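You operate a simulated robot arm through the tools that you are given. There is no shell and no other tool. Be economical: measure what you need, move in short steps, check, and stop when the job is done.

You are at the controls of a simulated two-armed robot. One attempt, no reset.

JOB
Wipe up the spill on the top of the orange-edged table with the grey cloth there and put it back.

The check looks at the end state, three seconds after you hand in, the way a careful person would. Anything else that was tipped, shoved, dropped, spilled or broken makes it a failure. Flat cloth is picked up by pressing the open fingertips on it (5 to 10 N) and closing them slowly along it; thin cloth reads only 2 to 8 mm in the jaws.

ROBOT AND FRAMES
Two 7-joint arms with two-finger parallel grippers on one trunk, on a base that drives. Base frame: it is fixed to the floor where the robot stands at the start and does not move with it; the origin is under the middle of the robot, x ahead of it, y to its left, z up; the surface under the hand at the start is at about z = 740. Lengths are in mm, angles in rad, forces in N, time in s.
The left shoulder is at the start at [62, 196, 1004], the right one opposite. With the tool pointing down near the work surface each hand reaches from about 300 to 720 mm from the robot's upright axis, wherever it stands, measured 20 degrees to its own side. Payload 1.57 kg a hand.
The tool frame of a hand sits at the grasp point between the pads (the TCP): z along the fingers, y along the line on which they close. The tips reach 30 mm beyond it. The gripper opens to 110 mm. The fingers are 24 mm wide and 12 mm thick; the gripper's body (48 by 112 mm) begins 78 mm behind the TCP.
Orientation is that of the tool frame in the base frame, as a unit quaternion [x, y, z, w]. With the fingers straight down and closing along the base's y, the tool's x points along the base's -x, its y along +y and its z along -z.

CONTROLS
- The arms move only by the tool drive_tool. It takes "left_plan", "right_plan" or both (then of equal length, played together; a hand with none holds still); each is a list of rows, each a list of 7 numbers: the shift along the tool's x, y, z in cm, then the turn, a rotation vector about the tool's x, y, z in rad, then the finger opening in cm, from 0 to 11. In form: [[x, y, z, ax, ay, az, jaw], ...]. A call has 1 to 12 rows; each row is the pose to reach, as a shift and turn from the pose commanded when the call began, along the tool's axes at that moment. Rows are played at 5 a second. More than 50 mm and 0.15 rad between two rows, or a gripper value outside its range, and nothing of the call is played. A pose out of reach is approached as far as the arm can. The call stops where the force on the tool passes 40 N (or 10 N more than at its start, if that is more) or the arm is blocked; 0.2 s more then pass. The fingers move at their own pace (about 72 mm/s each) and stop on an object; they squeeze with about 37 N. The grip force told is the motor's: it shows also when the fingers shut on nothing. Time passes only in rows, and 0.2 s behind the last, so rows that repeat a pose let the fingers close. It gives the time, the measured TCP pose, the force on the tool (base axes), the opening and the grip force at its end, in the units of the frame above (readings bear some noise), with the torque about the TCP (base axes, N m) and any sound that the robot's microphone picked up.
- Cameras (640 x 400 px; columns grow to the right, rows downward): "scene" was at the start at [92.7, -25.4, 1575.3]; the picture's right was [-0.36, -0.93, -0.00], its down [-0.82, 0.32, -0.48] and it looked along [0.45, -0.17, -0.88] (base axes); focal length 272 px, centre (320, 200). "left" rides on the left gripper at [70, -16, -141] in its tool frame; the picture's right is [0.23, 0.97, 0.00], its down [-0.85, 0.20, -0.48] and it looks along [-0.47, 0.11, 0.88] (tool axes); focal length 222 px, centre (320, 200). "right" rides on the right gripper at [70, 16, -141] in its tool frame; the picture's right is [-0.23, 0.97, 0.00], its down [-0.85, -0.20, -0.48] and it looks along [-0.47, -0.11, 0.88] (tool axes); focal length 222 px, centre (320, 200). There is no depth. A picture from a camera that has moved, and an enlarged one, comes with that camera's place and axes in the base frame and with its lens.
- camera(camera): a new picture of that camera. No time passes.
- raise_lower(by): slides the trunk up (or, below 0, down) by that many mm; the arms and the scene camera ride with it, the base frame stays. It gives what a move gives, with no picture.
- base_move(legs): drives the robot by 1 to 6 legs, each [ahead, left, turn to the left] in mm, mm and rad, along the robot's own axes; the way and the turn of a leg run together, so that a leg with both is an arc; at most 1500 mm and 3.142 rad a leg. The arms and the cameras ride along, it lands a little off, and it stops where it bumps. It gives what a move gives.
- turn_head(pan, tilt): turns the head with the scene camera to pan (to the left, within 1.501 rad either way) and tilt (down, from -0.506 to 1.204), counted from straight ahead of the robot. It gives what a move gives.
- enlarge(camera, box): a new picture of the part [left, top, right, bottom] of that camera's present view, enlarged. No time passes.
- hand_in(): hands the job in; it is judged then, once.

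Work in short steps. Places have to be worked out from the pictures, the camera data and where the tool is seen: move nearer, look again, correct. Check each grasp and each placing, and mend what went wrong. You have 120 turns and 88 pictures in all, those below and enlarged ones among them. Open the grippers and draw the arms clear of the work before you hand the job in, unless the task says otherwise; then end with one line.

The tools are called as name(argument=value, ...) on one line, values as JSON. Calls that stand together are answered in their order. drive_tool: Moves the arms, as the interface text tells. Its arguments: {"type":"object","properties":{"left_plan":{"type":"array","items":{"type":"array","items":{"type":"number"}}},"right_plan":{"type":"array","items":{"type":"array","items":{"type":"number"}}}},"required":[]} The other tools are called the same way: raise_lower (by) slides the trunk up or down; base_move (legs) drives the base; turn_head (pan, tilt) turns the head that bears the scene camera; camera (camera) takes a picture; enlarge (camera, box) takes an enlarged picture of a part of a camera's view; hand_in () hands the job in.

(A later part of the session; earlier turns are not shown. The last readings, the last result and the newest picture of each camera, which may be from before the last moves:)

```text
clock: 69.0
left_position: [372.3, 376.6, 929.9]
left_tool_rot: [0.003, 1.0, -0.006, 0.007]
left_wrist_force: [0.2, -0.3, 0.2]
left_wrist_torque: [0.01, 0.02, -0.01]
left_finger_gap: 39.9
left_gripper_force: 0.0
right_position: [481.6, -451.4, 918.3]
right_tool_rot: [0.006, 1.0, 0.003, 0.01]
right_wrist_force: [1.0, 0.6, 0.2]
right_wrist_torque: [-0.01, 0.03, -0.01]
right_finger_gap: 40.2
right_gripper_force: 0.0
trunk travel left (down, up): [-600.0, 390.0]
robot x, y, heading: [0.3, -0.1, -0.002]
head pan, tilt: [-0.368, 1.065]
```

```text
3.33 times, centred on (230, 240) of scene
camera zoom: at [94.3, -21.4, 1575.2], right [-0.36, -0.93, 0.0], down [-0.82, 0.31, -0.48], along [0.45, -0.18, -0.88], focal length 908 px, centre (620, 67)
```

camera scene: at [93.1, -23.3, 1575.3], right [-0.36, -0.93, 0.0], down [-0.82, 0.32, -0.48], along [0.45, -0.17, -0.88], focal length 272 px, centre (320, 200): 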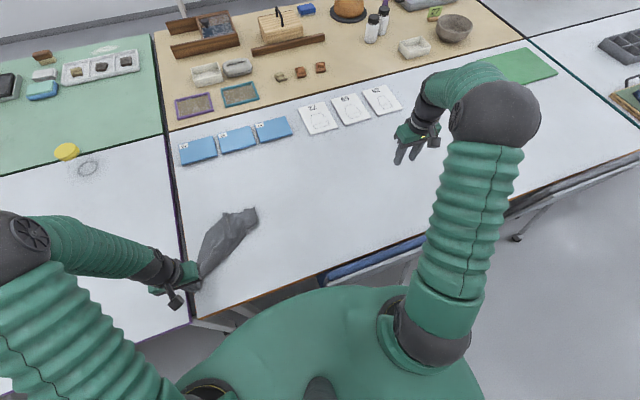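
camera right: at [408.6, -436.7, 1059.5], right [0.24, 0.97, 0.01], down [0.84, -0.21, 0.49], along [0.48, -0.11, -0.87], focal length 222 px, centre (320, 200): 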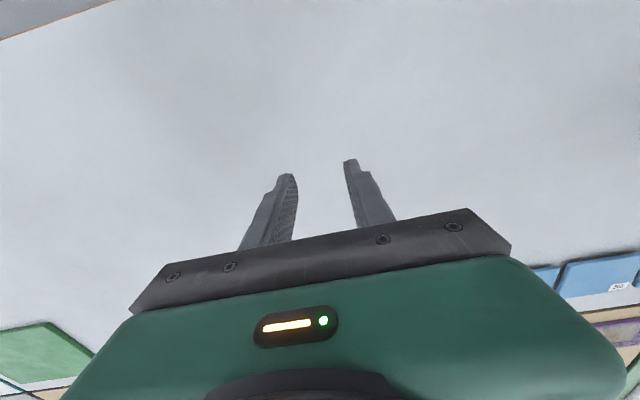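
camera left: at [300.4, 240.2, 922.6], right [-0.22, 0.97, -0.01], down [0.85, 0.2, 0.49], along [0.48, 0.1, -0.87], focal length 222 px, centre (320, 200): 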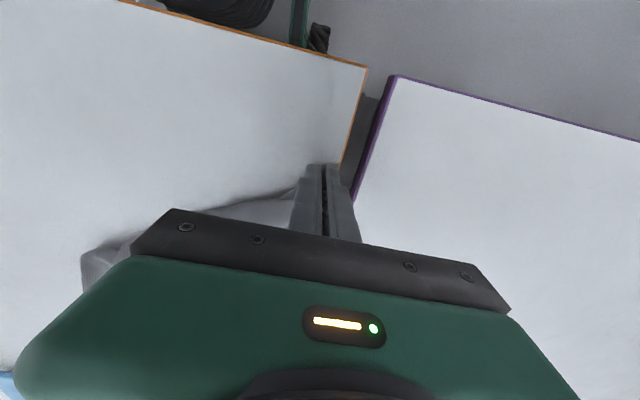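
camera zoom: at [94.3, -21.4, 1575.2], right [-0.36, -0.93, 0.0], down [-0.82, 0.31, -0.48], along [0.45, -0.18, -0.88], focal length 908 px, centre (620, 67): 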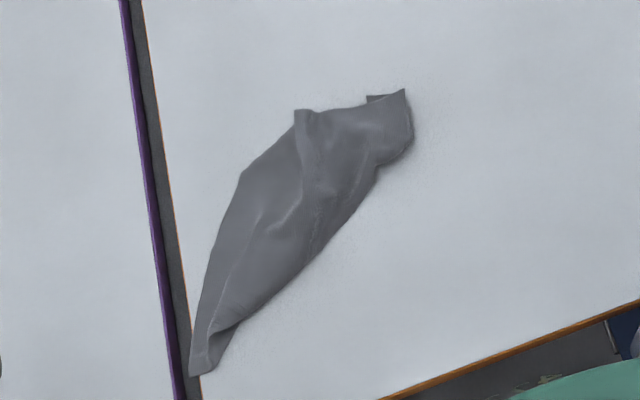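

Corner A seems at about (594,134), the sharp tip D near (575,24), and B at (366,267). I take the left hand to A to pull it to its home near (676,210).

drive_tool(left_plan=[[-2.5, -3.1, 0, 0, 0, 0, 3], [-5, -6.2, 0, 0, 0, 0, 3], [-7.5, -9.3, 0, 0, 0, 0, 3], [-10, -12.4, 0, 0, 0, 0, 3], [-12.5, -15.5, 0, 0, 0, 0, 3], [-15, -18.6, 0, 0, 0, 0, 3], [-17.5, -21.7, 0, 0, 0, 0, 3], [-20.2, -24.9, 0, 0, 0, 0, 3], [-20.2, -24.9, 4.5, 0, 0, 0, 3], [-20.2, -24.9, 9, 0, 0, 0, 3], [-20.2, -24.9, 13, 0, 0, 0, 3]])

camera(camera="left")

```text
clock: 71.4
left_position: [576.6, 126.1, 802.9]
left_tool_rot: [0.002, 1.0, -0.005, 0.009]
left_wrist_force: [0.5, 1.0, 0.0]
left_wrist_torque: [-0.01, 0.01, 0.0]
left_finger_gap: 30.0
left_gripper_force: 0.2
right_position: [480.3, -453.7, 917.8]
right_tool_rot: [0.007, 1.0, 0.004, 0.009]
right_wrist_force: [0.2, 0.5, -0.1]
right_wrist_torque: [0.04, -0.02, -0.01]
right_finger_gap: 40.0
right_gripper_force: 0.0
trunk travel left (down, up): [-600.0, 390.0]
robot x, y, heading: [-2.2, -0.5, -0.007]
head pan, tilt: [-0.368, 1.065]
```

```text
28 pictures are left
camera left: at [503.6, 111.1, 943.1], right [-0.22, 0.97, -0.01], down [0.85, 0.2, 0.49], along [0.48, 0.1, -0.87], focal length 222 px, centre (320, 200)
```

left: 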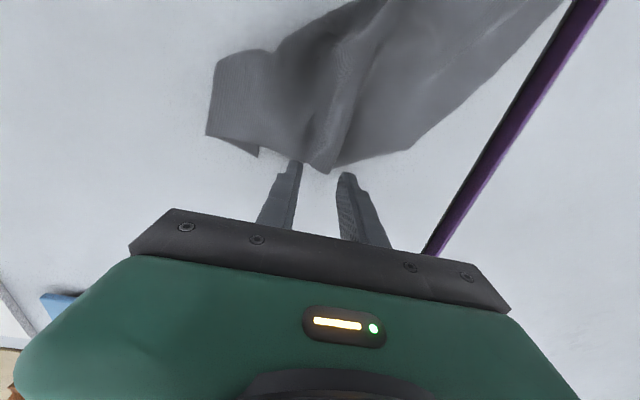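

A's tip is at about (583,135). I move 26 mm nearer, straddling the ridge by A, and lower to contact.

drive_tool(left_plan=[[2.6, 0.5, 0, 0, 0, 0, 4], [2.6, 0.5, 1.5, 0, 0, 0, 4], [2.6, 0.5, 2.5, 0, 0, 0, 4], [2.6, 0.5, 2.9, 0, 0, 0, 4], [2.6, 0.5, 3.1, 0, 0, 0, 4]])

```text
clock: 72.6
left_position: [550.9, 129.2, 772.9]
left_tool_rot: [0.003, 1.0, -0.005, 0.007]
left_wrist_force: [0.1, -0.2, 0.7]
left_wrist_torque: [-0.01, 0.03, 0.0]
left_finger_gap: 40.0
left_gripper_force: 0.0
right_position: [481.7, -453.9, 917.1]
right_tool_rot: [0.006, 1.0, 0.004, 0.009]
right_wrist_force: [-0.2, -0.7, -0.1]
right_wrist_torque: [0.0, -0.02, -0.03]
right_finger_gap: 40.1
right_gripper_force: 0.1
trunk travel left (down, up): [-600.0, 390.0]
robot x, y, heading: [3.3, 1.2, -0.0]
head pan, tilt: [-0.368, 1.065]
```

Nearly touching. I press 2 mm more while closing slowly, then lift a few mm.

drive_tool(left_plan=[[0, 0, 0.15, 0, 0, 0, 4], [0, 0, 0.2, 0, 0, 0, 3.5], [0, 0, 0.2, 0, 0, 0, 3], [0, 0, 0.2, 0, 0, 0, 2.5], [0, 0, 0.2, 0, 0, 0, 2], [0, 0, 0.2, 0, 0, 0, 1.5], [0, 0, 0.2, 0, 0, 0, 1], [0, 0, 0.2, 0, 0, 0, 0.5], [0, 0, 0.2, 0, 0, 0, 0], [0, 0, 0.2, 0, 0, 0, 0], [0, 0, -0.5, 0, 0, 0, 0]])

camera(camera="left")

```text
clock: 75.0
left_position: [551.4, 129.2, 778.0]
left_tool_rot: [0.002, 1.0, -0.006, 0.007]
left_wrist_force: [-0.3, -0.7, 0.0]
left_wrist_torque: [0.0, 0.01, -0.01]
left_finger_gap: 2.6
left_gripper_force: 23.7
right_position: [480.7, -453.2, 917.8]
right_tool_rot: [0.007, 1.0, 0.003, 0.009]
right_wrist_force: [0.4, 1.0, 0.4]
right_wrist_torque: [-0.01, 0.01, 0.01]
right_finger_gap: 40.0
right_gripper_force: 0.0
trunk travel left (down, up): [-600.0, 390.0]
robot x, y, heading: [0.0, -0.3, 0.001]
head pan, tilt: [-0.368, 1.065]
```

```text
27 pictures are left
camera left: at [477.7, 113.5, 918.3], right [-0.22, 0.97, -0.01], down [0.85, 0.2, 0.49], along [0.48, 0.1, -0.87], focal length 222 px, centre (320, 200)
```

left: 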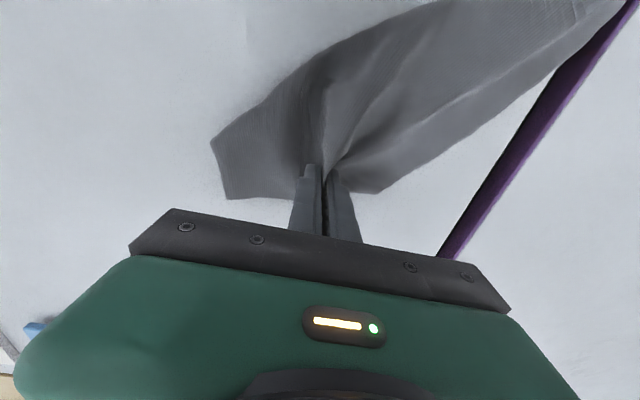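

Gripped. I drag A toward its home (grip to about (640,195)).

drive_tool(left_plan=[[-2, 1.5, 0, 0, 0, 0, 0], [-4, 3, 0, 0, 0, 0, 0], [-6, 4.5, 0, 0, 0, 0, 0], [-8, 6, 0, 0, 0, 0, 0], [-8.9, 6.6, 0, 0, 0, 0, 0], [-8.9, 6.6, 0.3, 0, 0, 0, 0]])

enlarge(camera="scene", box=[150, 160, 310, 280])

```text
clock: 76.4
left_position: [640.0, 195.1, 775.5]
left_tool_rot: [0.002, 1.0, -0.005, 0.008]
left_wrist_force: [-0.7, -0.7, 0.7]
left_wrist_torque: [-0.02, 0.04, 0.02]
left_finger_gap: 2.4
left_gripper_force: 24.2
right_position: [480.6, -454.1, 918.6]
right_tool_rot: [0.008, 1.0, 0.003, 0.009]
right_wrist_force: [0.4, 0.3, -0.1]
right_wrist_torque: [0.01, 0.0, -0.02]
right_finger_gap: 39.9
right_gripper_force: 0.0
trunk travel left (down, up): [-600.0, 390.0]
robot x, y, heading: [-0.4, 0.9, -0.001]
head pan, tilt: [-0.368, 1.065]
```

```text
3.33 times, centred on (230, 220) of scene
camera zoom: at [94.4, -24.9, 1575.2], right [-0.36, -0.93, 0.0], down [-0.82, 0.32, -0.48], along [0.45, -0.17, -0.88], focal length 908 px, centre (620, 133)
```

zoom: 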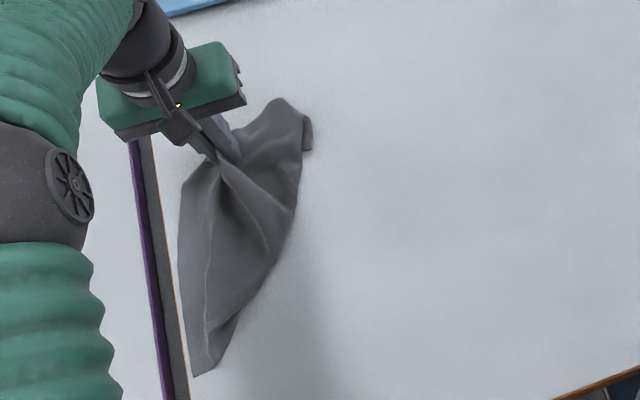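

A's side is in place. I release A and go to the D tip, near (625,118), with the left hand, which can pull it toward -y.

drive_tool(left_plan=[[0, 0, 0.2, 0, 0, 0, 1.5], [0, 0, 0.2, 0, 0, 0, 3], [0, 0, -2, 0, 0, 0, 3], [0, 0, -5, 0, 0, 0, 3], [0.7, -2.5, -6, 0, 0, 0, 3], [1.5, -5.5, -6, 0, 0, 0, 3], [3, -5.5, -4, 0, 0, 0, 3]])

camera(camera="left")

```text
clock: 78.0
left_position: [608.7, 140.0, 815.8]
left_tool_rot: [0.001, 1.0, -0.005, 0.008]
left_wrist_force: [0.1, -0.1, -0.1]
left_wrist_torque: [-0.05, 0.0, 0.0]
left_finger_gap: 30.1
left_gripper_force: 0.0
right_position: [479.7, -453.3, 918.4]
right_tool_rot: [0.007, 1.0, 0.003, 0.01]
right_wrist_force: [-0.2, 0.2, -0.4]
right_wrist_torque: [0.0, 0.01, 0.0]
right_finger_gap: 40.1
right_gripper_force: 0.1
trunk travel left (down, up): [-600.0, 390.0]
robot x, y, heading: [-0.4, 1.3, -0.004]
head pan, tilt: [-0.368, 1.065]
```

```text
25 pictures are left
camera left: at [535.5, 125.3, 955.3], right [-0.22, 0.97, -0.01], down [0.85, 0.2, 0.49], along [0.48, 0.1, -0.87], focal length 222 px, centre (320, 200)
```

left: 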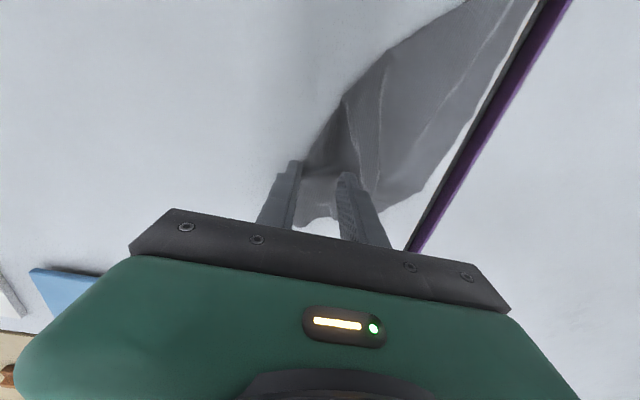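

I shift 8 mm to the left and 10 mm farther, lower and pinch.

drive_tool(left_plan=[[-1, 0.8, 1.5, 0, 0, 0, 3], [-1, 0.8, 3, 0, 0, 0, 3], [-1, 0.8, 4, 0, 0, 0, 3], [-1, 0.8, 4.4, 0, 0, 0, 3], [-1, 0.8, 4.5, 0, 0, 0, 2.5], [-1, 0.8, 4.5, 0, 0, 0, 2], [-1, 0.8, 4.5, 0, 0, 0, 1.5], [-1, 0.8, 4.5, 0, 0, 0, 1], [-1, 0.8, 4.5, 0, 0, 0, 0.5], [-1, 0.8, 4.5, 0, 0, 0, 0], [-1, 0.8, 4.5, 0, 0, 0, 0], [-1, 0.8, 4, 0, 0, 0, 0]])

camera(camera="left")

```text
clock: 80.6
left_position: [618.6, 148.6, 775.8]
left_tool_rot: [0.003, 1.0, -0.005, 0.009]
left_wrist_force: [0.5, 0.4, -0.9]
left_wrist_torque: [-0.02, -0.03, 0.04]
left_finger_gap: 2.7
left_gripper_force: 23.9
right_position: [481.6, -452.9, 918.4]
right_tool_rot: [0.007, 1.0, 0.004, 0.01]
right_wrist_force: [0.7, 0.7, 0.2]
right_wrist_torque: [0.03, 0.0, -0.03]
right_finger_gap: 40.1
right_gripper_force: 0.0
trunk travel left (down, up): [-600.0, 390.0]
robot x, y, heading: [-3.3, -1.2, 0.006]
head pan, tilt: [-0.368, 1.065]
```

```text
24 pictures are left
camera left: at [546.2, 132.4, 916.3], right [-0.22, 0.97, -0.01], down [0.85, 0.2, 0.49], along [0.48, 0.1, -0.87], focal length 222 px, centre (320, 200)
```

left: 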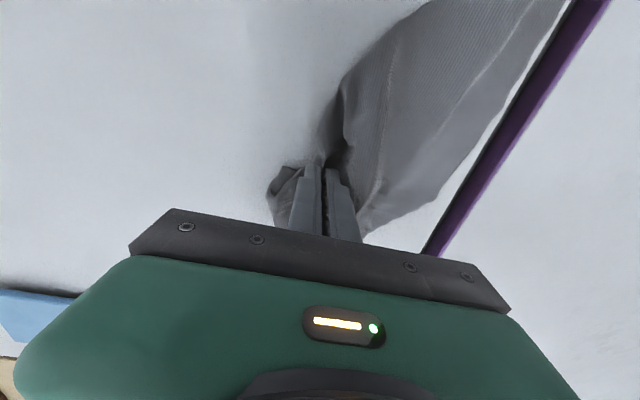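

Gripped (2.7 mm). I pull D toward -y by 180 mm.

drive_tool(left_plan=[[-0.3, -2.5, -0.3, 0, 0, 0, 0], [-0.6, -5, -0.3, 0, 0, 0, 0], [-0.9, -7.5, -0.3, 0, 0, 0, 0], [-1.2, -10, -0.3, 0, 0, 0, 0], [-1.5, -12.5, -0.3, 0, 0, 0, 0], [-1.8, -15, -0.3, 0, 0, 0, 0], [-2, -17, -0.3, 0, 0, 0, 0]])

enlarge(camera="scene", box=[150, 160, 310, 280])

```text
clock: 82.2
left_position: [639.4, -22.3, 779.9]
left_tool_rot: [0.001, 1.0, -0.006, 0.007]
left_wrist_force: [-0.5, 0.0, 0.1]
left_wrist_torque: [0.05, -0.03, 0.03]
left_finger_gap: 2.5
left_gripper_force: 23.9
right_position: [480.5, -454.2, 917.0]
right_tool_rot: [0.006, 1.0, 0.003, 0.01]
right_wrist_force: [0.1, 0.7, 0.3]
right_wrist_torque: [-0.02, 0.04, 0.02]
right_finger_gap: 40.1
right_gripper_force: 0.1
trunk travel left (down, up): [-600.0, 390.0]
robot x, y, heading: [1.6, 0.2, 0.001]
head pan, tilt: [-0.368, 1.065]
```

```text
3.33 times, centred on (230, 220) of scene
camera zoom: at [94.8, -26.7, 1575.2], right [-0.36, -0.93, 0.0], down [-0.82, 0.32, -0.48], along [0.45, -0.17, -0.88], focal length 908 px, centre (620, 133)
```

zoom: 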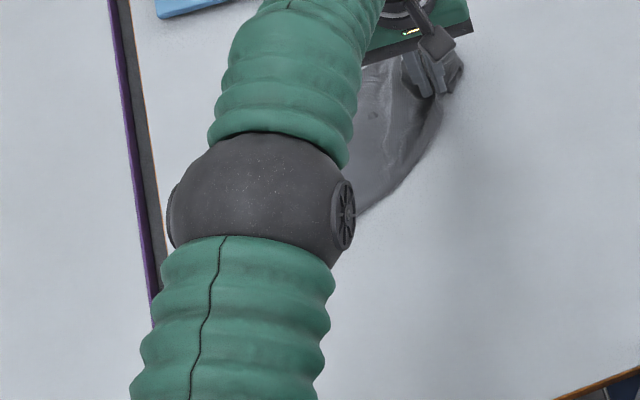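

Arm blocks the view. I release, lift, and swing the left hand back out to the left to see.

drive_tool(left_plan=[[0, 0, 0.6, 0, 0, 0, 0], [0, 0, 0.6, 0, 0, 0, 1.5], [0, 0, 0.6, 0, 0, 0, 3], [0, 0, -2, 0, 0, 0, 3], [0, 0, -6, 0, 0, 0, 3], [1, 2, -10, 0, 0, 0, 3], [3, 5, -13, 0, 0, 0, 3], [5, 9, -14, 0, 0, 0, 3], [7, 13, -14, 0, 0, 0, 3], [9, 17, -14, 0, 0, 0, 3], [10, 21, -14, 0, 0, 0, 3], [10, 25.5, -14, 0, 0, 0, 3]])

drive_tool(left_plan=[[0, 4, 0, 0, 0, 0, 3], [0, 8, 0, 0, 0, 0, 3], [0, 12, 0, 0, 0, 0, 3], [0, 16, 0, 0, 0, 0, 3]])

enlarge(camera="scene", box=[150, 160, 310, 280])

```text
clock: 84.8
left_position: [534.3, 237.0, 916.3]
left_tool_rot: [0.003, 1.0, -0.006, 0.008]
left_wrist_force: [0.1, 0.0, 0.0]
left_wrist_torque: [0.01, 0.02, 0.01]
left_finger_gap: 29.8
left_gripper_force: 0.1
right_position: [481.8, -450.9, 917.5]
right_tool_rot: [0.008, 1.0, 0.003, 0.009]
right_wrist_force: [0.0, -0.2, 0.0]
right_wrist_torque: [-0.01, 0.02, 0.0]
right_finger_gap: 40.2
right_gripper_force: 0.0
trunk travel left (down, up): [-600.0, 390.0]
robot x, y, heading: [2.1, -1.5, -0.003]
head pan, tilt: [-0.368, 1.065]
```

```text
clock: 85.8
left_position: [537.7, 400.3, 915.3]
left_tool_rot: [0.003, 1.0, -0.005, 0.007]
left_wrist_force: [1.0, 0.2, -0.2]
left_wrist_torque: [-0.02, 0.03, 0.03]
left_finger_gap: 29.8
left_gripper_force: 0.0
right_position: [481.1, -451.3, 917.7]
right_tool_rot: [0.007, 1.0, 0.003, 0.01]
right_wrist_force: [0.2, 0.4, 0.5]
right_wrist_torque: [-0.06, -0.03, 0.01]
right_finger_gap: 40.1
right_gripper_force: 0.0
trunk travel left (down, up): [-600.0, 390.0]
robot x, y, heading: [1.9, -1.5, 0.002]
head pan, tilt: [-0.368, 1.065]
```

```text
3.33 times, centred on (230, 220) of scene
camera zoom: at [94.4, -21.6, 1575.3], right [-0.36, -0.93, 0.0], down [-0.82, 0.31, -0.48], along [0.45, -0.18, -0.88], focal length 908 px, centre (620, 133)
```

zoom: 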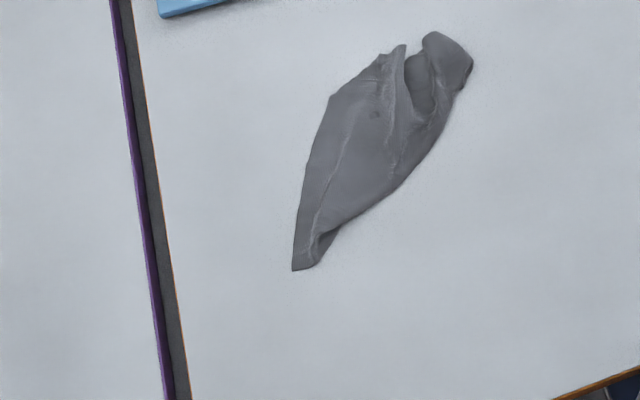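

The whole cloth slid along, so single pulls don't open it. Its exposed straight edge runs B (494,155) to A (709,-9); new plan: hold that edge with both hands near B and A, lift so it hangs open, and lay it flat. First the left hand goes to B.

drive_tool(left_plan=[[0.5, -4, 0, 0, 0, 0, 2.5], [1, -8, 0, 0, 0, 0, 2.5], [1.5, -12, 0, 0, 0, 0, 2.5], [2, -16, 0, 0, 0, 0, 2.5], [2.5, -20, 0, 0, 0, 0, 2.5], [3, -23.5, 2, 0, 0, 0, 2.5], [3.7, -26.9, 4, 0, 0, 0, 2.5], [3.7, -26.9, 8, 0, 0, 0, 2.5], [3.7, -26.9, 11.5, 0, 0, 0, 2.5]])

camera(camera="left")

```text
clock: 87.8
left_position: [502.0, 122.7, 801.3]
left_tool_rot: [0.002, 1.0, -0.005, 0.008]
left_wrist_force: [0.3, -0.3, 0.0]
left_wrist_torque: [-0.03, 0.01, 0.0]
left_finger_gap: 24.9
left_gripper_force: 0.0
right_position: [481.4, -453.5, 917.2]
right_tool_rot: [0.007, 1.0, 0.004, 0.01]
right_wrist_force: [-0.1, 0.7, 0.5]
right_wrist_torque: [-0.01, 0.02, 0.02]
right_finger_gap: 40.1
right_gripper_force: 0.1
trunk travel left (down, up): [-600.0, 390.0]
robot x, y, heading: [-0.5, -4.3, -0.0]
head pan, tilt: [-0.368, 1.065]
```

```text
21 pictures are left
camera left: at [430.2, 107.7, 940.8], right [-0.22, 0.97, -0.01], down [0.85, 0.2, 0.49], along [0.48, 0.1, -0.87], focal length 222 px, centre (320, 200)
```

left: 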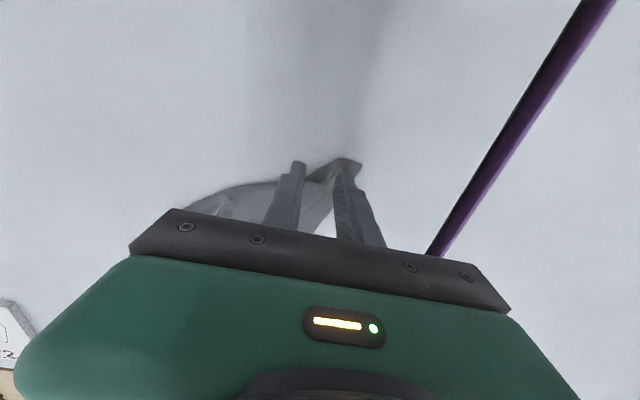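

I adjust by a few mm to straddle the tip, lower and pinch.

drive_tool(left_plan=[[-0.5, 1, 1.2, 0, 0, 0, 3], [-0.5, 1, 2.4, 0, 0, 0, 3], [-0.5, 1, 2.9, 0, 0, 0, 3], [-0.5, 1, 3.05, 0, 0, 0, 2.5], [-0.5, 1, 3.05, 0, 0, 0, 2], [-0.5, 1, 3.05, 0, 0, 0, 1.5], [-0.5, 1, 3.05, 0, 0, 0, 1], [-0.5, 1, 3.05, 0, 0, 0, 0.5], [-0.5, 1, 3.05, 0, 0, 0, 0], [-0.5, 1, 3.05, 0, 0, 0, 0], [-0.5, 1, 2.5, 0, 0, 0, 0]])

```text
clock: 90.2
left_position: [506.7, 132.6, 776.8]
left_tool_rot: [0.002, 1.0, -0.006, 0.008]
left_wrist_force: [0.8, 0.6, -0.6]
left_wrist_torque: [0.01, 0.04, -0.01]
left_finger_gap: 2.2
left_gripper_force: 23.9
right_position: [480.6, -453.9, 918.0]
right_tool_rot: [0.007, 1.0, 0.003, 0.01]
right_wrist_force: [0.1, -0.3, -0.3]
right_wrist_torque: [0.0, 0.0, 0.01]
right_finger_gap: 40.1
right_gripper_force: 0.0
trunk travel left (down, up): [-600.0, 390.0]
robot x, y, heading: [0.9, -3.3, 0.006]
head pan, tilt: [-0.368, 1.065]
```

Gripped. I drag it 105 mm toward the robot so that A comes within the right hand's reach, then look.

drive_tool(left_plan=[[2.5, 0, 0, 0, 0, 0, 0], [5, 0, 0, 0, 0, 0, 0], [7.5, 0, 0, 0, 0, 0, 0], [10.5, 0, 0, 0, 0, 0, 0]])

enlarge(camera="scene", box=[150, 160, 310, 280])

```text
clock: 91.2
left_position: [402.4, 134.5, 776.1]
left_tool_rot: [0.002, 1.0, -0.005, 0.009]
left_wrist_force: [0.4, -0.5, -0.2]
left_wrist_torque: [-0.01, -0.03, 0.01]
left_finger_gap: 2.0
left_gripper_force: 24.2
right_position: [479.6, -454.2, 918.5]
right_tool_rot: [0.008, 1.0, 0.004, 0.01]
right_wrist_force: [-0.8, -0.8, 0.6]
right_wrist_torque: [0.04, 0.03, 0.02]
right_finger_gap: 39.8
right_gripper_force: 0.1
trunk travel left (down, up): [-600.0, 390.0]
robot x, y, heading: [0.9, -1.5, -0.002]
head pan, tilt: [-0.368, 1.065]
```

```text
3.33 times, centred on (230, 220) of scene
camera zoom: at [92.3, -25.2, 1575.3], right [-0.36, -0.93, 0.0], down [-0.82, 0.32, -0.48], along [0.45, -0.17, -0.88], focal length 908 px, centre (620, 133)
```

zoom: 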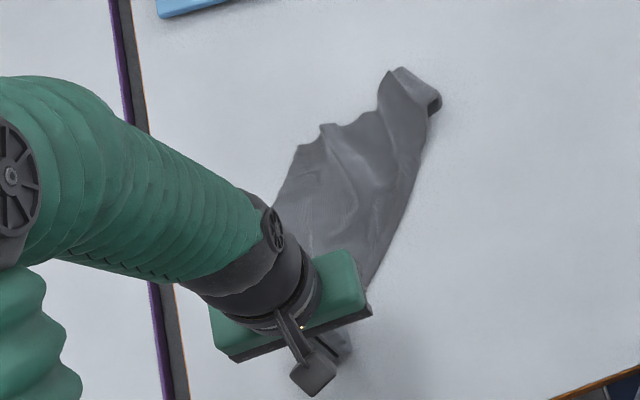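

The cloth now looks folded once along the B–D diagonal, with A's layer on top. I'll open it like a book: right hand lifts A and carries it over. First the left hand drags the cloth a bit nearer the right hand.

drive_tool(left_plan=[[2, -2.5, 0, 0, 0, 0, 0], [3.5, -5, 0, 0, 0, 0, 0], [5, -7, 0, 0, 0, 0, 0]])

drive_tool(right_plan=[[0, 4.5, 0, 0, 0, 0, 4], [0, 9, 0, 0, 0, 0, 4], [0, 13.5, 0, 0, 0, 0, 4], [0, 18, 0, 0, 0, 0, 4], [0, 22, 0, 0, 0, 0, 4], [0, 26, 0, 0, 0, 0, 4], [0, 30, 0, 0, 0, 0, 4], [-1, 34, 0, 0, 0, 0, 4], [-2, 38, 0, 0, 0, 0, 4], [-3, 41, 0, 0, 0, 0, 4]])

camera(camera="right")

```text
clock: 92.0
left_position: [352.0, 65.5, 776.0]
left_tool_rot: [0.002, 1.0, -0.005, 0.008]
left_wrist_force: [-0.2, -0.4, 0.2]
left_wrist_torque: [-0.01, -0.05, -0.03]
left_finger_gap: 1.9
left_gripper_force: 23.4
right_position: [481.3, -454.5, 918.1]
right_tool_rot: [0.007, 1.0, 0.004, 0.009]
right_wrist_force: [-0.4, -0.2, -0.9]
right_wrist_torque: [0.0, 0.0, 0.03]
right_finger_gap: 39.8
right_gripper_force: 0.0
trunk travel left (down, up): [-600.0, 390.0]
robot x, y, heading: [0.0, 0.4, -0.003]
head pan, tilt: [-0.368, 1.065]
```

```text
clock: 94.2
left_position: [353.1, 66.9, 775.7]
left_tool_rot: [0.004, 1.0, -0.007, 0.007]
left_wrist_force: [-0.5, 0.7, 0.8]
left_wrist_torque: [-0.02, 0.01, 0.02]
left_finger_gap: 2.2
left_gripper_force: 23.5
right_position: [517.0, -40.3, 921.6]
right_tool_rot: [0.007, 1.0, 0.002, 0.01]
right_wrist_force: [-0.3, 0.3, -1.1]
right_wrist_torque: [-0.01, -0.01, 0.0]
right_finger_gap: 40.3
right_gripper_force: 0.0
trunk travel left (down, up): [-600.0, 390.0]
robot x, y, heading: [-0.5, 0.6, -0.002]
head pan, tilt: [-0.368, 1.065]
```

```text
19 pictures are left
camera right: at [443.9, -23.6, 1062.7], right [0.24, 0.97, 0.01], down [0.84, -0.21, 0.49], along [0.48, -0.11, -0.87], focal length 222 px, centre (320, 200)
```

right: 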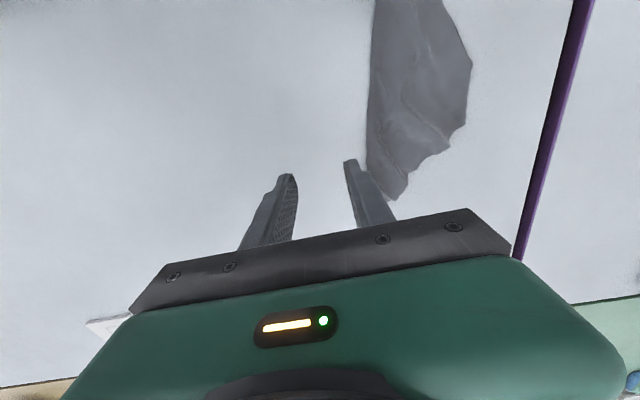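

A's apex is around (560,155), which is out of comfortable reach for the right hand but fine for the left. I withdraw the right hand and let the left release B and go to A to do the flip.

drive_tool(right_plan=[[0, -4.5, 0, 0, 0, 0, 4], [0, -9, 0, 0, 0, 0, 4], [0, -13.5, 0, 0, 0, 0, 4], [0, -18, 0, 0, 0, 0, 4], [0, -22.5, 0, 0, 0, 0, 4], [0, -27, 0, 0, 0, 0, 4], [0, -31.5, 0, 0, 0, 0, 4], [0, -35, 0, 0, 0, 0, 4], [0, -35, 0, 0, 0, 0, 4], [0, -35, 0, 0, 0, 0, 4]], left_plan=[[0, 0, 0.4, 0, 0, 0, 1], [0, 0, 0.4, 0, 0, 0, 3], [0, 0, -2, 0, 0, 0, 3], [0, 0, -6, 0, 0, 0, 3], [0, 3, -8, 0, 0, 0, 3], [-3.5, 6, -8, 0, 0, 0, 3], [-7, 8, -8, 0, 0, 0, 3], [-11, 8.5, -8, 0, 0, 0, 3], [-15, 8.5, -8, 0, 0, 0, 3], [-19, 8, -8, 0, 0, 0, 3]])

camera(camera="left")

```text
clock: 96.4
left_position: [543.5, 145.4, 856.5]
left_tool_rot: [0.001, 1.0, -0.006, 0.007]
left_wrist_force: [0.2, 0.2, -0.7]
left_wrist_torque: [0.02, 0.02, -0.01]
left_finger_gap: 30.0
left_gripper_force: 0.0
right_position: [514.6, -394.1, 916.4]
right_tool_rot: [0.006, 1.0, 0.004, 0.009]
right_wrist_force: [0.0, -0.3, -0.1]
right_wrist_torque: [-0.01, 0.01, -0.01]
right_finger_gap: 40.0
right_gripper_force: 0.0
trunk travel left (down, up): [-600.0, 390.0]
robot x, y, heading: [-2.1, 1.1, 0.001]
head pan, tilt: [-0.368, 1.065]
```

```text
18 pictures are left
camera left: at [470.9, 131.1, 996.4], right [-0.22, 0.97, -0.01], down [0.85, 0.2, 0.49], along [0.48, 0.1, -0.87], focal length 222 px, centre (320, 200)
```

left: 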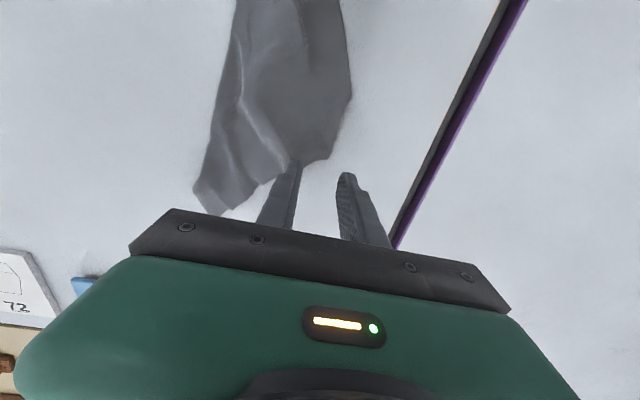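

I zoom to understand the layers and which corner is on top.

enlarge(camera="left", box=[170, 0, 410, 240])

enlarge(camera="scene", box=[150, 170, 310, 290])

```text
1.67 times, centred on (290, 120) of left
camera zoom: at [470.9, 131.1, 996.4], right [-0.22, 0.97, -0.01], down [0.85, 0.2, 0.49], along [0.48, 0.1, -0.87], focal length 370 px, centre (370, 333)
```

zoom: 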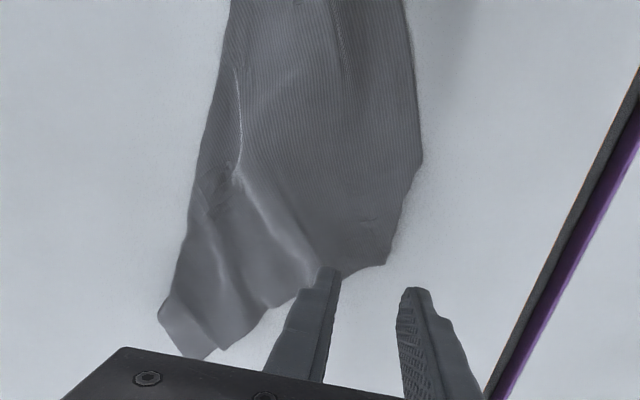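

```text
3.33 times, centred on (230, 230) of scene
camera zoom: at [96.5, -23.8, 1575.1], right [-0.36, -0.93, 0.0], down [-0.82, 0.32, -0.48], along [0.45, -0.17, -0.88], focal length 908 px, centre (620, 100)
```

zoom: 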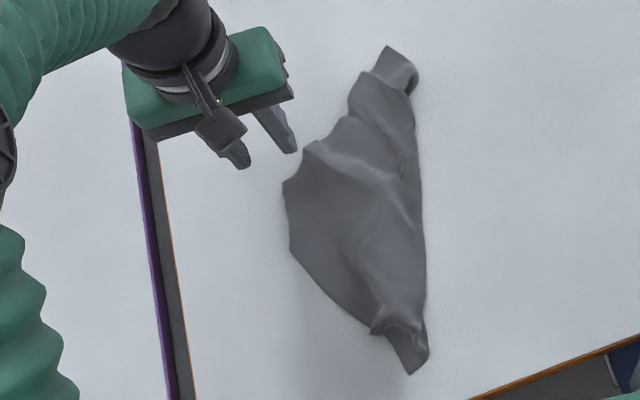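

The cloth spans B (330,90) to D (673,25), with the fold on the right and the apex corner P at (554,158). I pinch the top layer at P with the left hand.

drive_tool(left_plan=[[0.7, -0.9, 3, 0, 0, 0, 3], [0.7, -0.9, 6, 0, 0, 0, 3], [0.7, -0.9, 7.8, 0, 0, 0, 3], [0.7, -0.9, 8.3, 0, 0, 0, 3], [0.7, -0.9, 8.45, 0, 0, 0, 2.5], [0.7, -0.9, 8.45, 0, 0, 0, 2], [0.7, -0.9, 8.45, 0, 0, 0, 1.5], [0.7, -0.9, 8.45, 0, 0, 0, 1], [0.7, -0.9, 8.45, 0, 0, 0, 0.5], [0.7, -0.9, 8.45, 0, 0, 0, 0], [0.7, -0.9, 8.45, 0, 0, 0, 0], [0.7, -0.9, 6, 0, 0, 0, 0]])

camera(camera="left")

```text
clock: 99.0
left_position: [534.1, 134.9, 799.6]
left_tool_rot: [0.003, 1.0, -0.005, 0.008]
left_wrist_force: [-0.7, -0.6, -0.8]
left_wrist_torque: [-0.01, 0.02, 0.02]
left_finger_gap: 1.8
left_gripper_force: 23.4
right_position: [512.7, -394.3, 917.5]
right_tool_rot: [0.007, 1.0, 0.004, 0.01]
right_wrist_force: [0.1, 0.3, -0.5]
right_wrist_torque: [-0.01, 0.01, 0.02]
right_finger_gap: 40.0
right_gripper_force: 0.1
trunk travel left (down, up): [-600.0, 390.0]
robot x, y, heading: [0.8, -0.0, 0.004]
head pan, tilt: [-0.368, 1.065]
```

```text
15 pictures are left
camera left: at [461.5, 119.6, 939.3], right [-0.22, 0.97, -0.01], down [0.85, 0.2, 0.49], along [0.48, 0.1, -0.87], focal length 222 px, centre (320, 200)
```

left: 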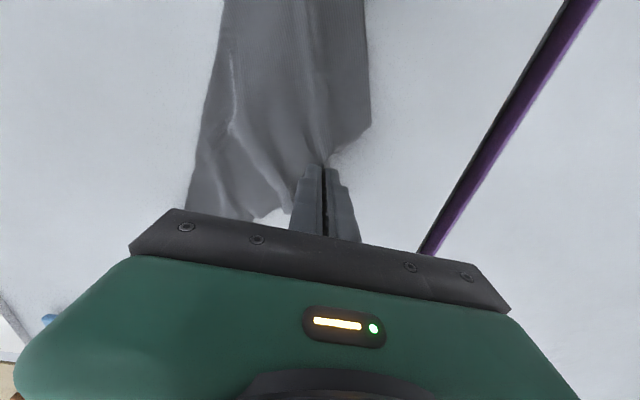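

Gap of 1.8 mm suggests only the top layer. I now turn this corner over in an arc to the right side, to about (500,-85).

drive_tool(left_plan=[[0, -1, -4, 0, 0, 0, 0], [0.3, -3, -8, 0, 0, 0, 0], [0.7, -6, -10.5, 0, 0, 0, 0], [1.2, -9.5, -11, 0, 0, 0, 0], [1.7, -13, -10, 0, 0, 0, 0], [2.3, -16, -8, 0, 0, 0, 0], [2.8, -18.5, -5.5, 0, 0, 0, 0], [3.1, -20.5, -2.5, 0, 0, 0, 0], [3.4, -22, 0, 0, 0, 0, 0], [3.4, -22, 1.8, 0, 0, 0, 0]])

camera(camera="left")

```text
clock: 101.2
left_position: [507.5, -78.1, 788.9]
left_tool_rot: [-0.008, 1.0, -0.009, 0.013]
left_wrist_force: [0.3, -0.4, 0.0]
left_wrist_torque: [0.02, -0.01, 0.01]
left_finger_gap: 1.6
left_gripper_force: 22.9
right_position: [513.7, -395.0, 919.3]
right_tool_rot: [0.007, 1.0, 0.003, 0.01]
right_wrist_force: [0.6, -0.2, 0.8]
right_wrist_torque: [-0.03, 0.0, -0.01]
right_finger_gap: 40.1
right_gripper_force: 0.1
trunk travel left (down, up): [-600.0, 390.0]
robot x, y, heading: [0.6, 0.5, -0.004]
head pan, tilt: [-0.368, 1.065]
```

```text
14 pictures are left
camera left: at [433.8, -94.3, 928.8], right [-0.24, 0.97, -0.02], down [0.84, 0.22, 0.5], along [0.49, 0.1, -0.87], focal length 222 px, centre (320, 200)
```

left: 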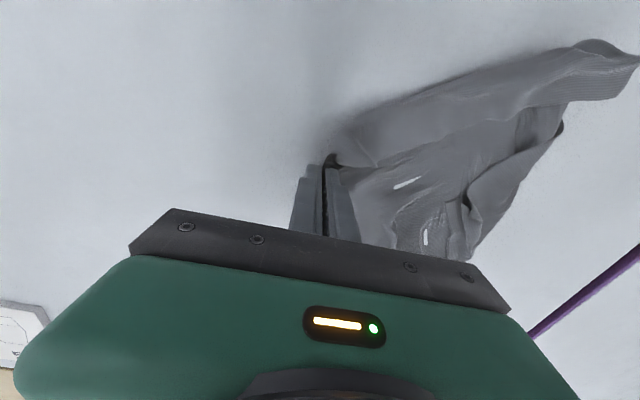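

It opened out considerably. I lower, release, and swing the left hand up and back to the left to view.

drive_tool(left_plan=[[0, 0, 1.2, 0, 0, 0, 0], [0, 0, 1.2, 0, 0, 0, 1.5], [0, 0, 1.2, 0, 0, 0, 3], [0, 0, -2, 0, 0, 0, 3], [0, 0, -6, 0, 0, 0, 3], [0, 1, -10, 0, 0, 0, 3], [0, 4, -13, 0, 0, 0, 3], [0, 8, -14, 0, 0, 0, 3], [0, 12, -14, 0, 0, 0, 3], [0, 16, -14, 0, 0, 0, 3], [0, 20, -14, 0, 0, 0, 3], [0, 24, -14, 0, 0, 0, 3]])

drive_tool(left_plan=[[0, 4.5, 0, 0, 0, 0, 3], [0, 9, 0, 0, 0, 0, 3], [0, 13.5, 0, 0, 0, 0, 3], [0, 18, 0, 0, 0, 0, 3], [0, 22, 0, 0, 0, 0, 3]])

enlarge(camera="scene", box=[180, 160, 340, 280])

```text
clock: 103.8
left_position: [497.0, 158.3, 921.0]
left_tool_rot: [0.003, 1.0, -0.007, 0.009]
left_wrist_force: [-0.6, -0.2, 0.4]
left_wrist_torque: [-0.01, 0.0, 0.0]
left_finger_gap: 30.2
left_gripper_force: 0.1
right_position: [514.3, -394.0, 917.7]
right_tool_rot: [0.008, 1.0, 0.003, 0.01]
right_wrist_force: [-0.3, 0.6, 0.3]
right_wrist_torque: [-0.02, -0.01, -0.02]
right_finger_gap: 40.2
right_gripper_force: 0.0
trunk travel left (down, up): [-600.0, 390.0]
robot x, y, heading: [-3.5, -1.2, 0.002]
head pan, tilt: [-0.368, 1.065]
```

```text
clock: 105.0
left_position: [500.6, 379.9, 916.2]
left_tool_rot: [0.003, 1.0, -0.007, 0.008]
left_wrist_force: [-0.7, -1.2, -0.9]
left_wrist_torque: [-0.01, 0.0, 0.0]
left_finger_gap: 29.8
left_gripper_force: 0.2
right_position: [512.9, -392.5, 917.0]
right_tool_rot: [0.007, 1.0, 0.003, 0.01]
right_wrist_force: [0.1, 0.4, 0.3]
right_wrist_torque: [-0.02, -0.03, 0.02]
right_finger_gap: 39.9
right_gripper_force: 0.1
trunk travel left (down, up): [-600.0, 390.0]
robot x, y, heading: [3.3, -0.3, -0.0]
head pan, tilt: [-0.368, 1.065]
```

```text
3.33 times, centred on (260, 220) of scene
camera zoom: at [94.2, -21.4, 1575.3], right [-0.36, -0.93, 0.0], down [-0.82, 0.31, -0.48], along [0.45, -0.18, -0.88], focal length 908 px, centre (520, 133)
```

zoom: 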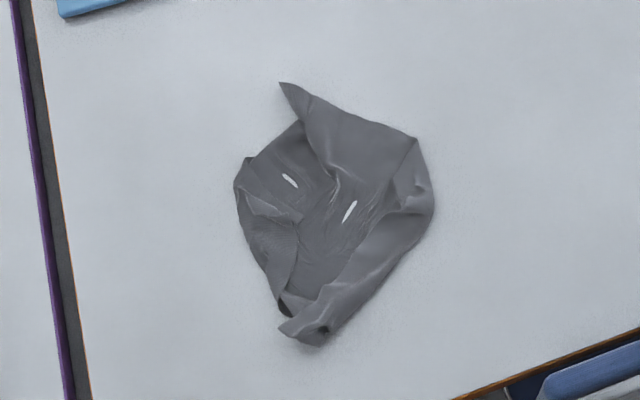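

It's much more open now, centred near (505,11). A flap tip (a corner folded on top) is at about (513,45); I pinch it with the left hand to flip it out to the left.

drive_tool(left_plan=[[0, -4.5, 0, 0, 0, 0, 2.5], [0, -9, 0, 0, 0, 0, 2.5], [0, -13.5, 0, 0, 0, 0, 2.5], [0, -18, 0, 0, 0, 0, 2.5], [0, -22.5, 0, 0, 0, 0, 2.5], [-0.3, -27, 0, 0, 0, 0, 2.5], [-0.6, -31.5, 0, 0, 0, 0, 2.5], [-0.6, -31.8, 4, 0, 0, 0, 2.5], [-0.6, -31.8, 8, 0, 0, 0, 2.5], [-0.6, -31.8, 11, 0, 0, 0, 2.5]])

enlarge(camera="left", box=[170, 0, 470, 240])

```text
clock: 107.2
left_position: [507.9, 56.9, 810.9]
left_tool_rot: [0.002, 1.0, -0.006, 0.008]
left_wrist_force: [0.5, -0.6, 0.7]
left_wrist_torque: [0.0, 0.03, 0.03]
left_finger_gap: 25.1
left_gripper_force: 0.0
right_position: [515.9, -395.0, 916.8]
right_tool_rot: [0.007, 1.0, 0.003, 0.009]
right_wrist_force: [0.1, 0.3, -0.5]
right_wrist_torque: [-0.01, -0.01, 0.01]
right_finger_gap: 40.2
right_gripper_force: 0.0
trunk travel left (down, up): [-600.0, 390.0]
robot x, y, heading: [-1.3, 1.5, 0.0]
head pan, tilt: [-0.368, 1.065]
```

```text
1.67 times, centred on (320, 120) of left
camera zoom: at [436.3, 41.8, 951.2], right [-0.22, 0.97, -0.01], down [0.85, 0.2, 0.49], along [0.48, 0.1, -0.87], focal length 370 px, centre (320, 333)
```

zoom: 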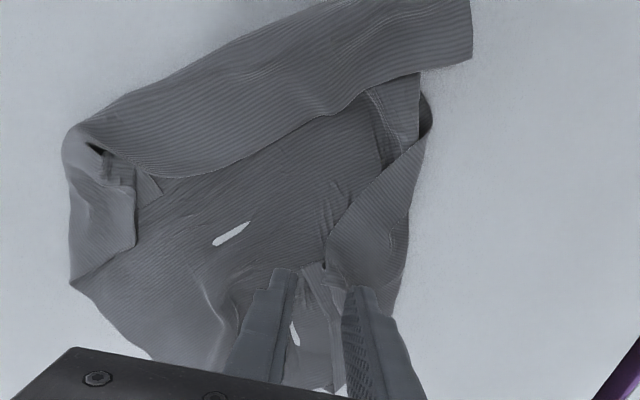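

The flap tip is at about (494,55), the flap extending to (478,74). I shift there, pinch it and lift slightly.

drive_tool(left_plan=[[2.1, 1.5, 1, 0, 0, 0, 2.5], [2.1, 1.5, 2.5, 0, 0, 0, 2.5], [2.1, 1.5, 3.4, 0, 0, 0, 2.5], [2.1, 1.5, 3.75, 0, 0, 0, 2.5], [2.1, 1.5, 3.8, 0, 0, 0, 2], [2.1, 1.5, 3.8, 0, 0, 0, 1.5], [2.1, 1.5, 3.8, 0, 0, 0, 1], [2.1, 1.5, 3.8, 0, 0, 0, 0.5], [2.1, 1.5, 3.8, 0, 0, 0, 0], [2.1, 1.5, 3.8, 0, 0, 0, 0], [2.1, 1.5, 1, 0, 0, 0, 0]])

camera(camera="left")

```text
clock: 109.6
left_position: [483.7, 71.1, 799.5]
left_tool_rot: [0.003, 1.0, -0.005, 0.009]
left_wrist_force: [-0.7, 0.6, 0.3]
left_wrist_torque: [-0.01, -0.01, 0.0]
left_finger_gap: 2.4
left_gripper_force: 23.5
right_position: [513.6, -395.6, 918.5]
right_tool_rot: [0.007, 1.0, 0.003, 0.01]
right_wrist_force: [0.3, 0.1, 0.5]
right_wrist_torque: [-0.03, -0.05, 0.01]
right_finger_gap: 40.2
right_gripper_force: 0.0
trunk travel left (down, up): [-600.0, 390.0]
robot x, y, heading: [1.7, -2.6, 0.005]
head pan, tilt: [-0.368, 1.065]
```

```text
11 pictures are left
camera left: at [411.9, 56.2, 938.4], right [-0.22, 0.97, -0.01], down [0.85, 0.2, 0.49], along [0.48, 0.1, -0.87], focal length 222 px, centre (320, 200)
```

left: 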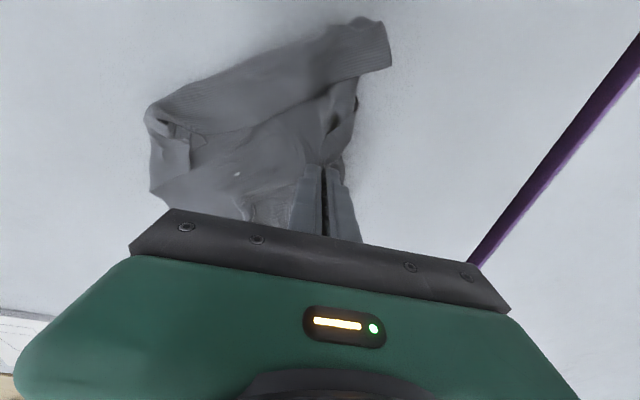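

Gripped. I carry the flap up and over to the left, to about (520,205), which also shifts the cloth homeward.

drive_tool(left_plan=[[-0.5, 1, -3, 0, 0, 0, 0], [-1, 3, -5, 0, 0, 0, 0], [-1.8, 6, -5, 0, 0, 0, 0], [-2.6, 9, -3, 0, 0, 0, 0], [-3.4, 11.5, -0.5, 0, 0, 0, 0], [-3.8, 13.5, 2, 0, 0, 0, 0], [-3.8, 13.5, 2.5, 0, 0, 0, 0], [-3.8, 13.5, 2.5, 0, 0, 0, 1.5], [-3.8, 13.5, 2.5, 0, 0, 0, 3], [-3.8, 13.5, -1, 0, 0, 0, 3], [-3.8, 14.5, -5, 0, 0, 0, 3], [-3.8, 16, -9, 0, 0, 0, 3]])

drive_tool(left_plan=[[0, 4.5, -1, 0, 0, 0, 3], [0, 9, -2, 0, 0, 0, 3], [0, 13, -2, 0, 0, 0, 3], [0, 17, -2, 0, 0, 0, 3]])

enlarge(camera="scene", box=[160, 160, 320, 280])

```text
clock: 112.2
left_position: [523.7, 233.1, 890.1]
left_tool_rot: [0.003, 1.0, -0.005, 0.007]
left_wrist_force: [-0.6, -0.6, 0.2]
left_wrist_torque: [-0.04, -0.01, -0.04]
left_finger_gap: 29.7
left_gripper_force: 0.0
right_position: [513.1, -394.4, 917.2]
right_tool_rot: [0.008, 1.0, 0.004, 0.01]
right_wrist_force: [0.0, 0.0, -0.9]
right_wrist_torque: [-0.01, 0.02, 0.02]
right_finger_gap: 40.3
right_gripper_force: 0.0
trunk travel left (down, up): [-600.0, 390.0]
robot x, y, heading: [0.8, 5.4, 0.001]
head pan, tilt: [-0.368, 1.065]
```

```text
clock: 113.2
left_position: [521.2, 403.8, 907.0]
left_tool_rot: [0.003, 1.0, -0.006, 0.009]
left_wrist_force: [0.2, 0.0, 0.3]
left_wrist_torque: [0.01, -0.03, 0.03]
left_finger_gap: 30.1
left_gripper_force: 0.1
right_position: [515.0, -392.8, 916.9]
right_tool_rot: [0.006, 1.0, 0.003, 0.009]
right_wrist_force: [0.6, 0.9, -0.1]
right_wrist_torque: [-0.02, 0.02, 0.03]
right_finger_gap: 39.9
right_gripper_force: 0.1
trunk travel left (down, up): [-600.0, 390.0]
robot x, y, heading: [-3.7, -0.2, -0.001]
head pan, tilt: [-0.368, 1.065]
```

```text
3.33 times, centred on (240, 220) of scene
camera zoom: at [94.3, -21.4, 1575.3], right [-0.36, -0.93, 0.0], down [-0.82, 0.31, -0.48], along [0.45, -0.18, -0.88], focal length 908 px, centre (587, 133)
```

zoom: 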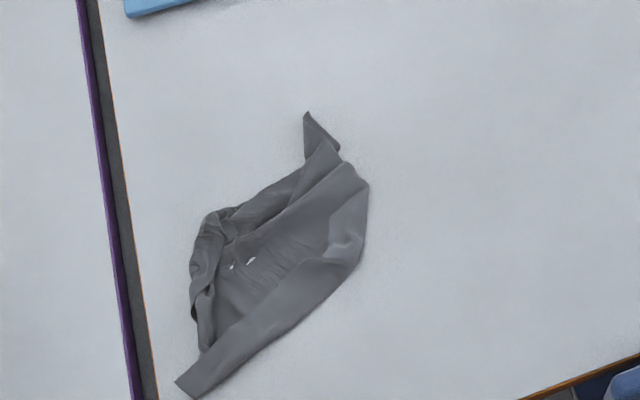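

The cloth now spans B (410,244) to D (648,74), with the right corner near (538,37), which should go toward (412,-62). I bring the right hand to it to pull it there.

drive_tool(right_plan=[[0, 4.5, 0, 0, 0, 0, 4], [0, 9, 0, 0, 0, 0, 4], [0, 13.5, 0, 0, 0, 0, 4], [0, 18, 0, 0, 0, 0, 4], [0, 22.5, 0, 0, 0, 0, 4], [0, 27, 0, 0, 0, 0, 4], [0, 31.5, 0, 0, 0, 0, 4], [0, 36, 0, 0, 0, 0, 4], [0, 40, 2, 0, 0, 0, 4], [0, 43, 5, 0, 0, 0, 4], [0, 44, 9, 0, 0, 0, 4], [0, 44, 12, 0, 0, 0, 4]])

camera(camera="right")

```text
clock: 115.8
left_position: [523.2, 402.7, 906.8]
left_tool_rot: [0.003, 1.0, -0.006, 0.008]
left_wrist_force: [0.4, 0.1, 0.3]
left_wrist_torque: [-0.01, 0.0, -0.02]
left_finger_gap: 29.9
left_gripper_force: 0.0
right_position: [519.6, 49.0, 803.4]
right_tool_rot: [0.007, 1.0, 0.003, 0.01]
right_wrist_force: [-0.6, 0.3, -0.3]
right_wrist_torque: [0.0, -0.02, 0.0]
right_finger_gap: 39.8
right_gripper_force: 0.0
trunk travel left (down, up): [-600.0, 390.0]
robot x, y, heading: [1.4, 3.7, -0.0]
head pan, tilt: [-0.368, 1.065]
```

```text
9 pictures are left
camera right: at [446.8, 65.6, 944.7], right [0.24, 0.97, 0.01], down [0.84, -0.21, 0.49], along [0.48, -0.11, -0.87], focal length 222 px, centre (320, 200)
```

right: 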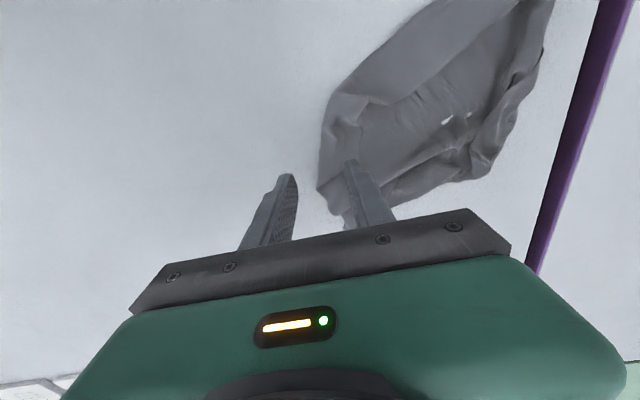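

The cloth's edge is at y≈48 here; I shift 27 mm left, lower and pinch.

drive_tool(right_plan=[[0.5, 1.4, 0, 0, 0, 0, 4], [0.5, 2.7, 0.5, 0, 0, 0, 4], [0.5, 2.7, 2, 0, 0, 0, 4], [0.5, 2.7, 2.9, 0, 0, 0, 4], [0.5, 2.7, 3.15, 0, 0, 0, 3.3], [0.5, 2.7, 3.2, 0, 0, 0, 2.6], [0.5, 2.7, 3.2, 0, 0, 0, 1.9], [0.5, 2.7, 3.2, 0, 0, 0, 1.2], [0.5, 2.7, 3.2, 0, 0, 0, 0.5], [0.5, 2.7, 3.2, 0, 0, 0, 0], [0.5, 2.7, 3.2, 0, 0, 0, 0], [0.5, 2.7, 2.5, 0, 0, 0, 0]])

```text
clock: 118.4
left_position: [522.8, 405.0, 903.8]
left_tool_rot: [0.002, 1.0, -0.007, 0.008]
left_wrist_force: [-0.7, 0.2, 0.0]
left_wrist_torque: [-0.02, 0.0, 0.02]
left_finger_gap: 29.9
left_gripper_force: 0.1
right_position: [515.5, 73.2, 770.7]
right_tool_rot: [0.011, 1.0, -0.001, 0.007]
right_wrist_force: [0.2, 0.4, 3.3]
right_wrist_torque: [-0.04, 0.02, 0.0]
right_finger_gap: 1.8
right_gripper_force: 23.7
trunk travel left (down, up): [-600.0, 390.0]
robot x, y, heading: [1.5, 2.2, -0.002]
head pan, tilt: [-0.368, 1.065]
```

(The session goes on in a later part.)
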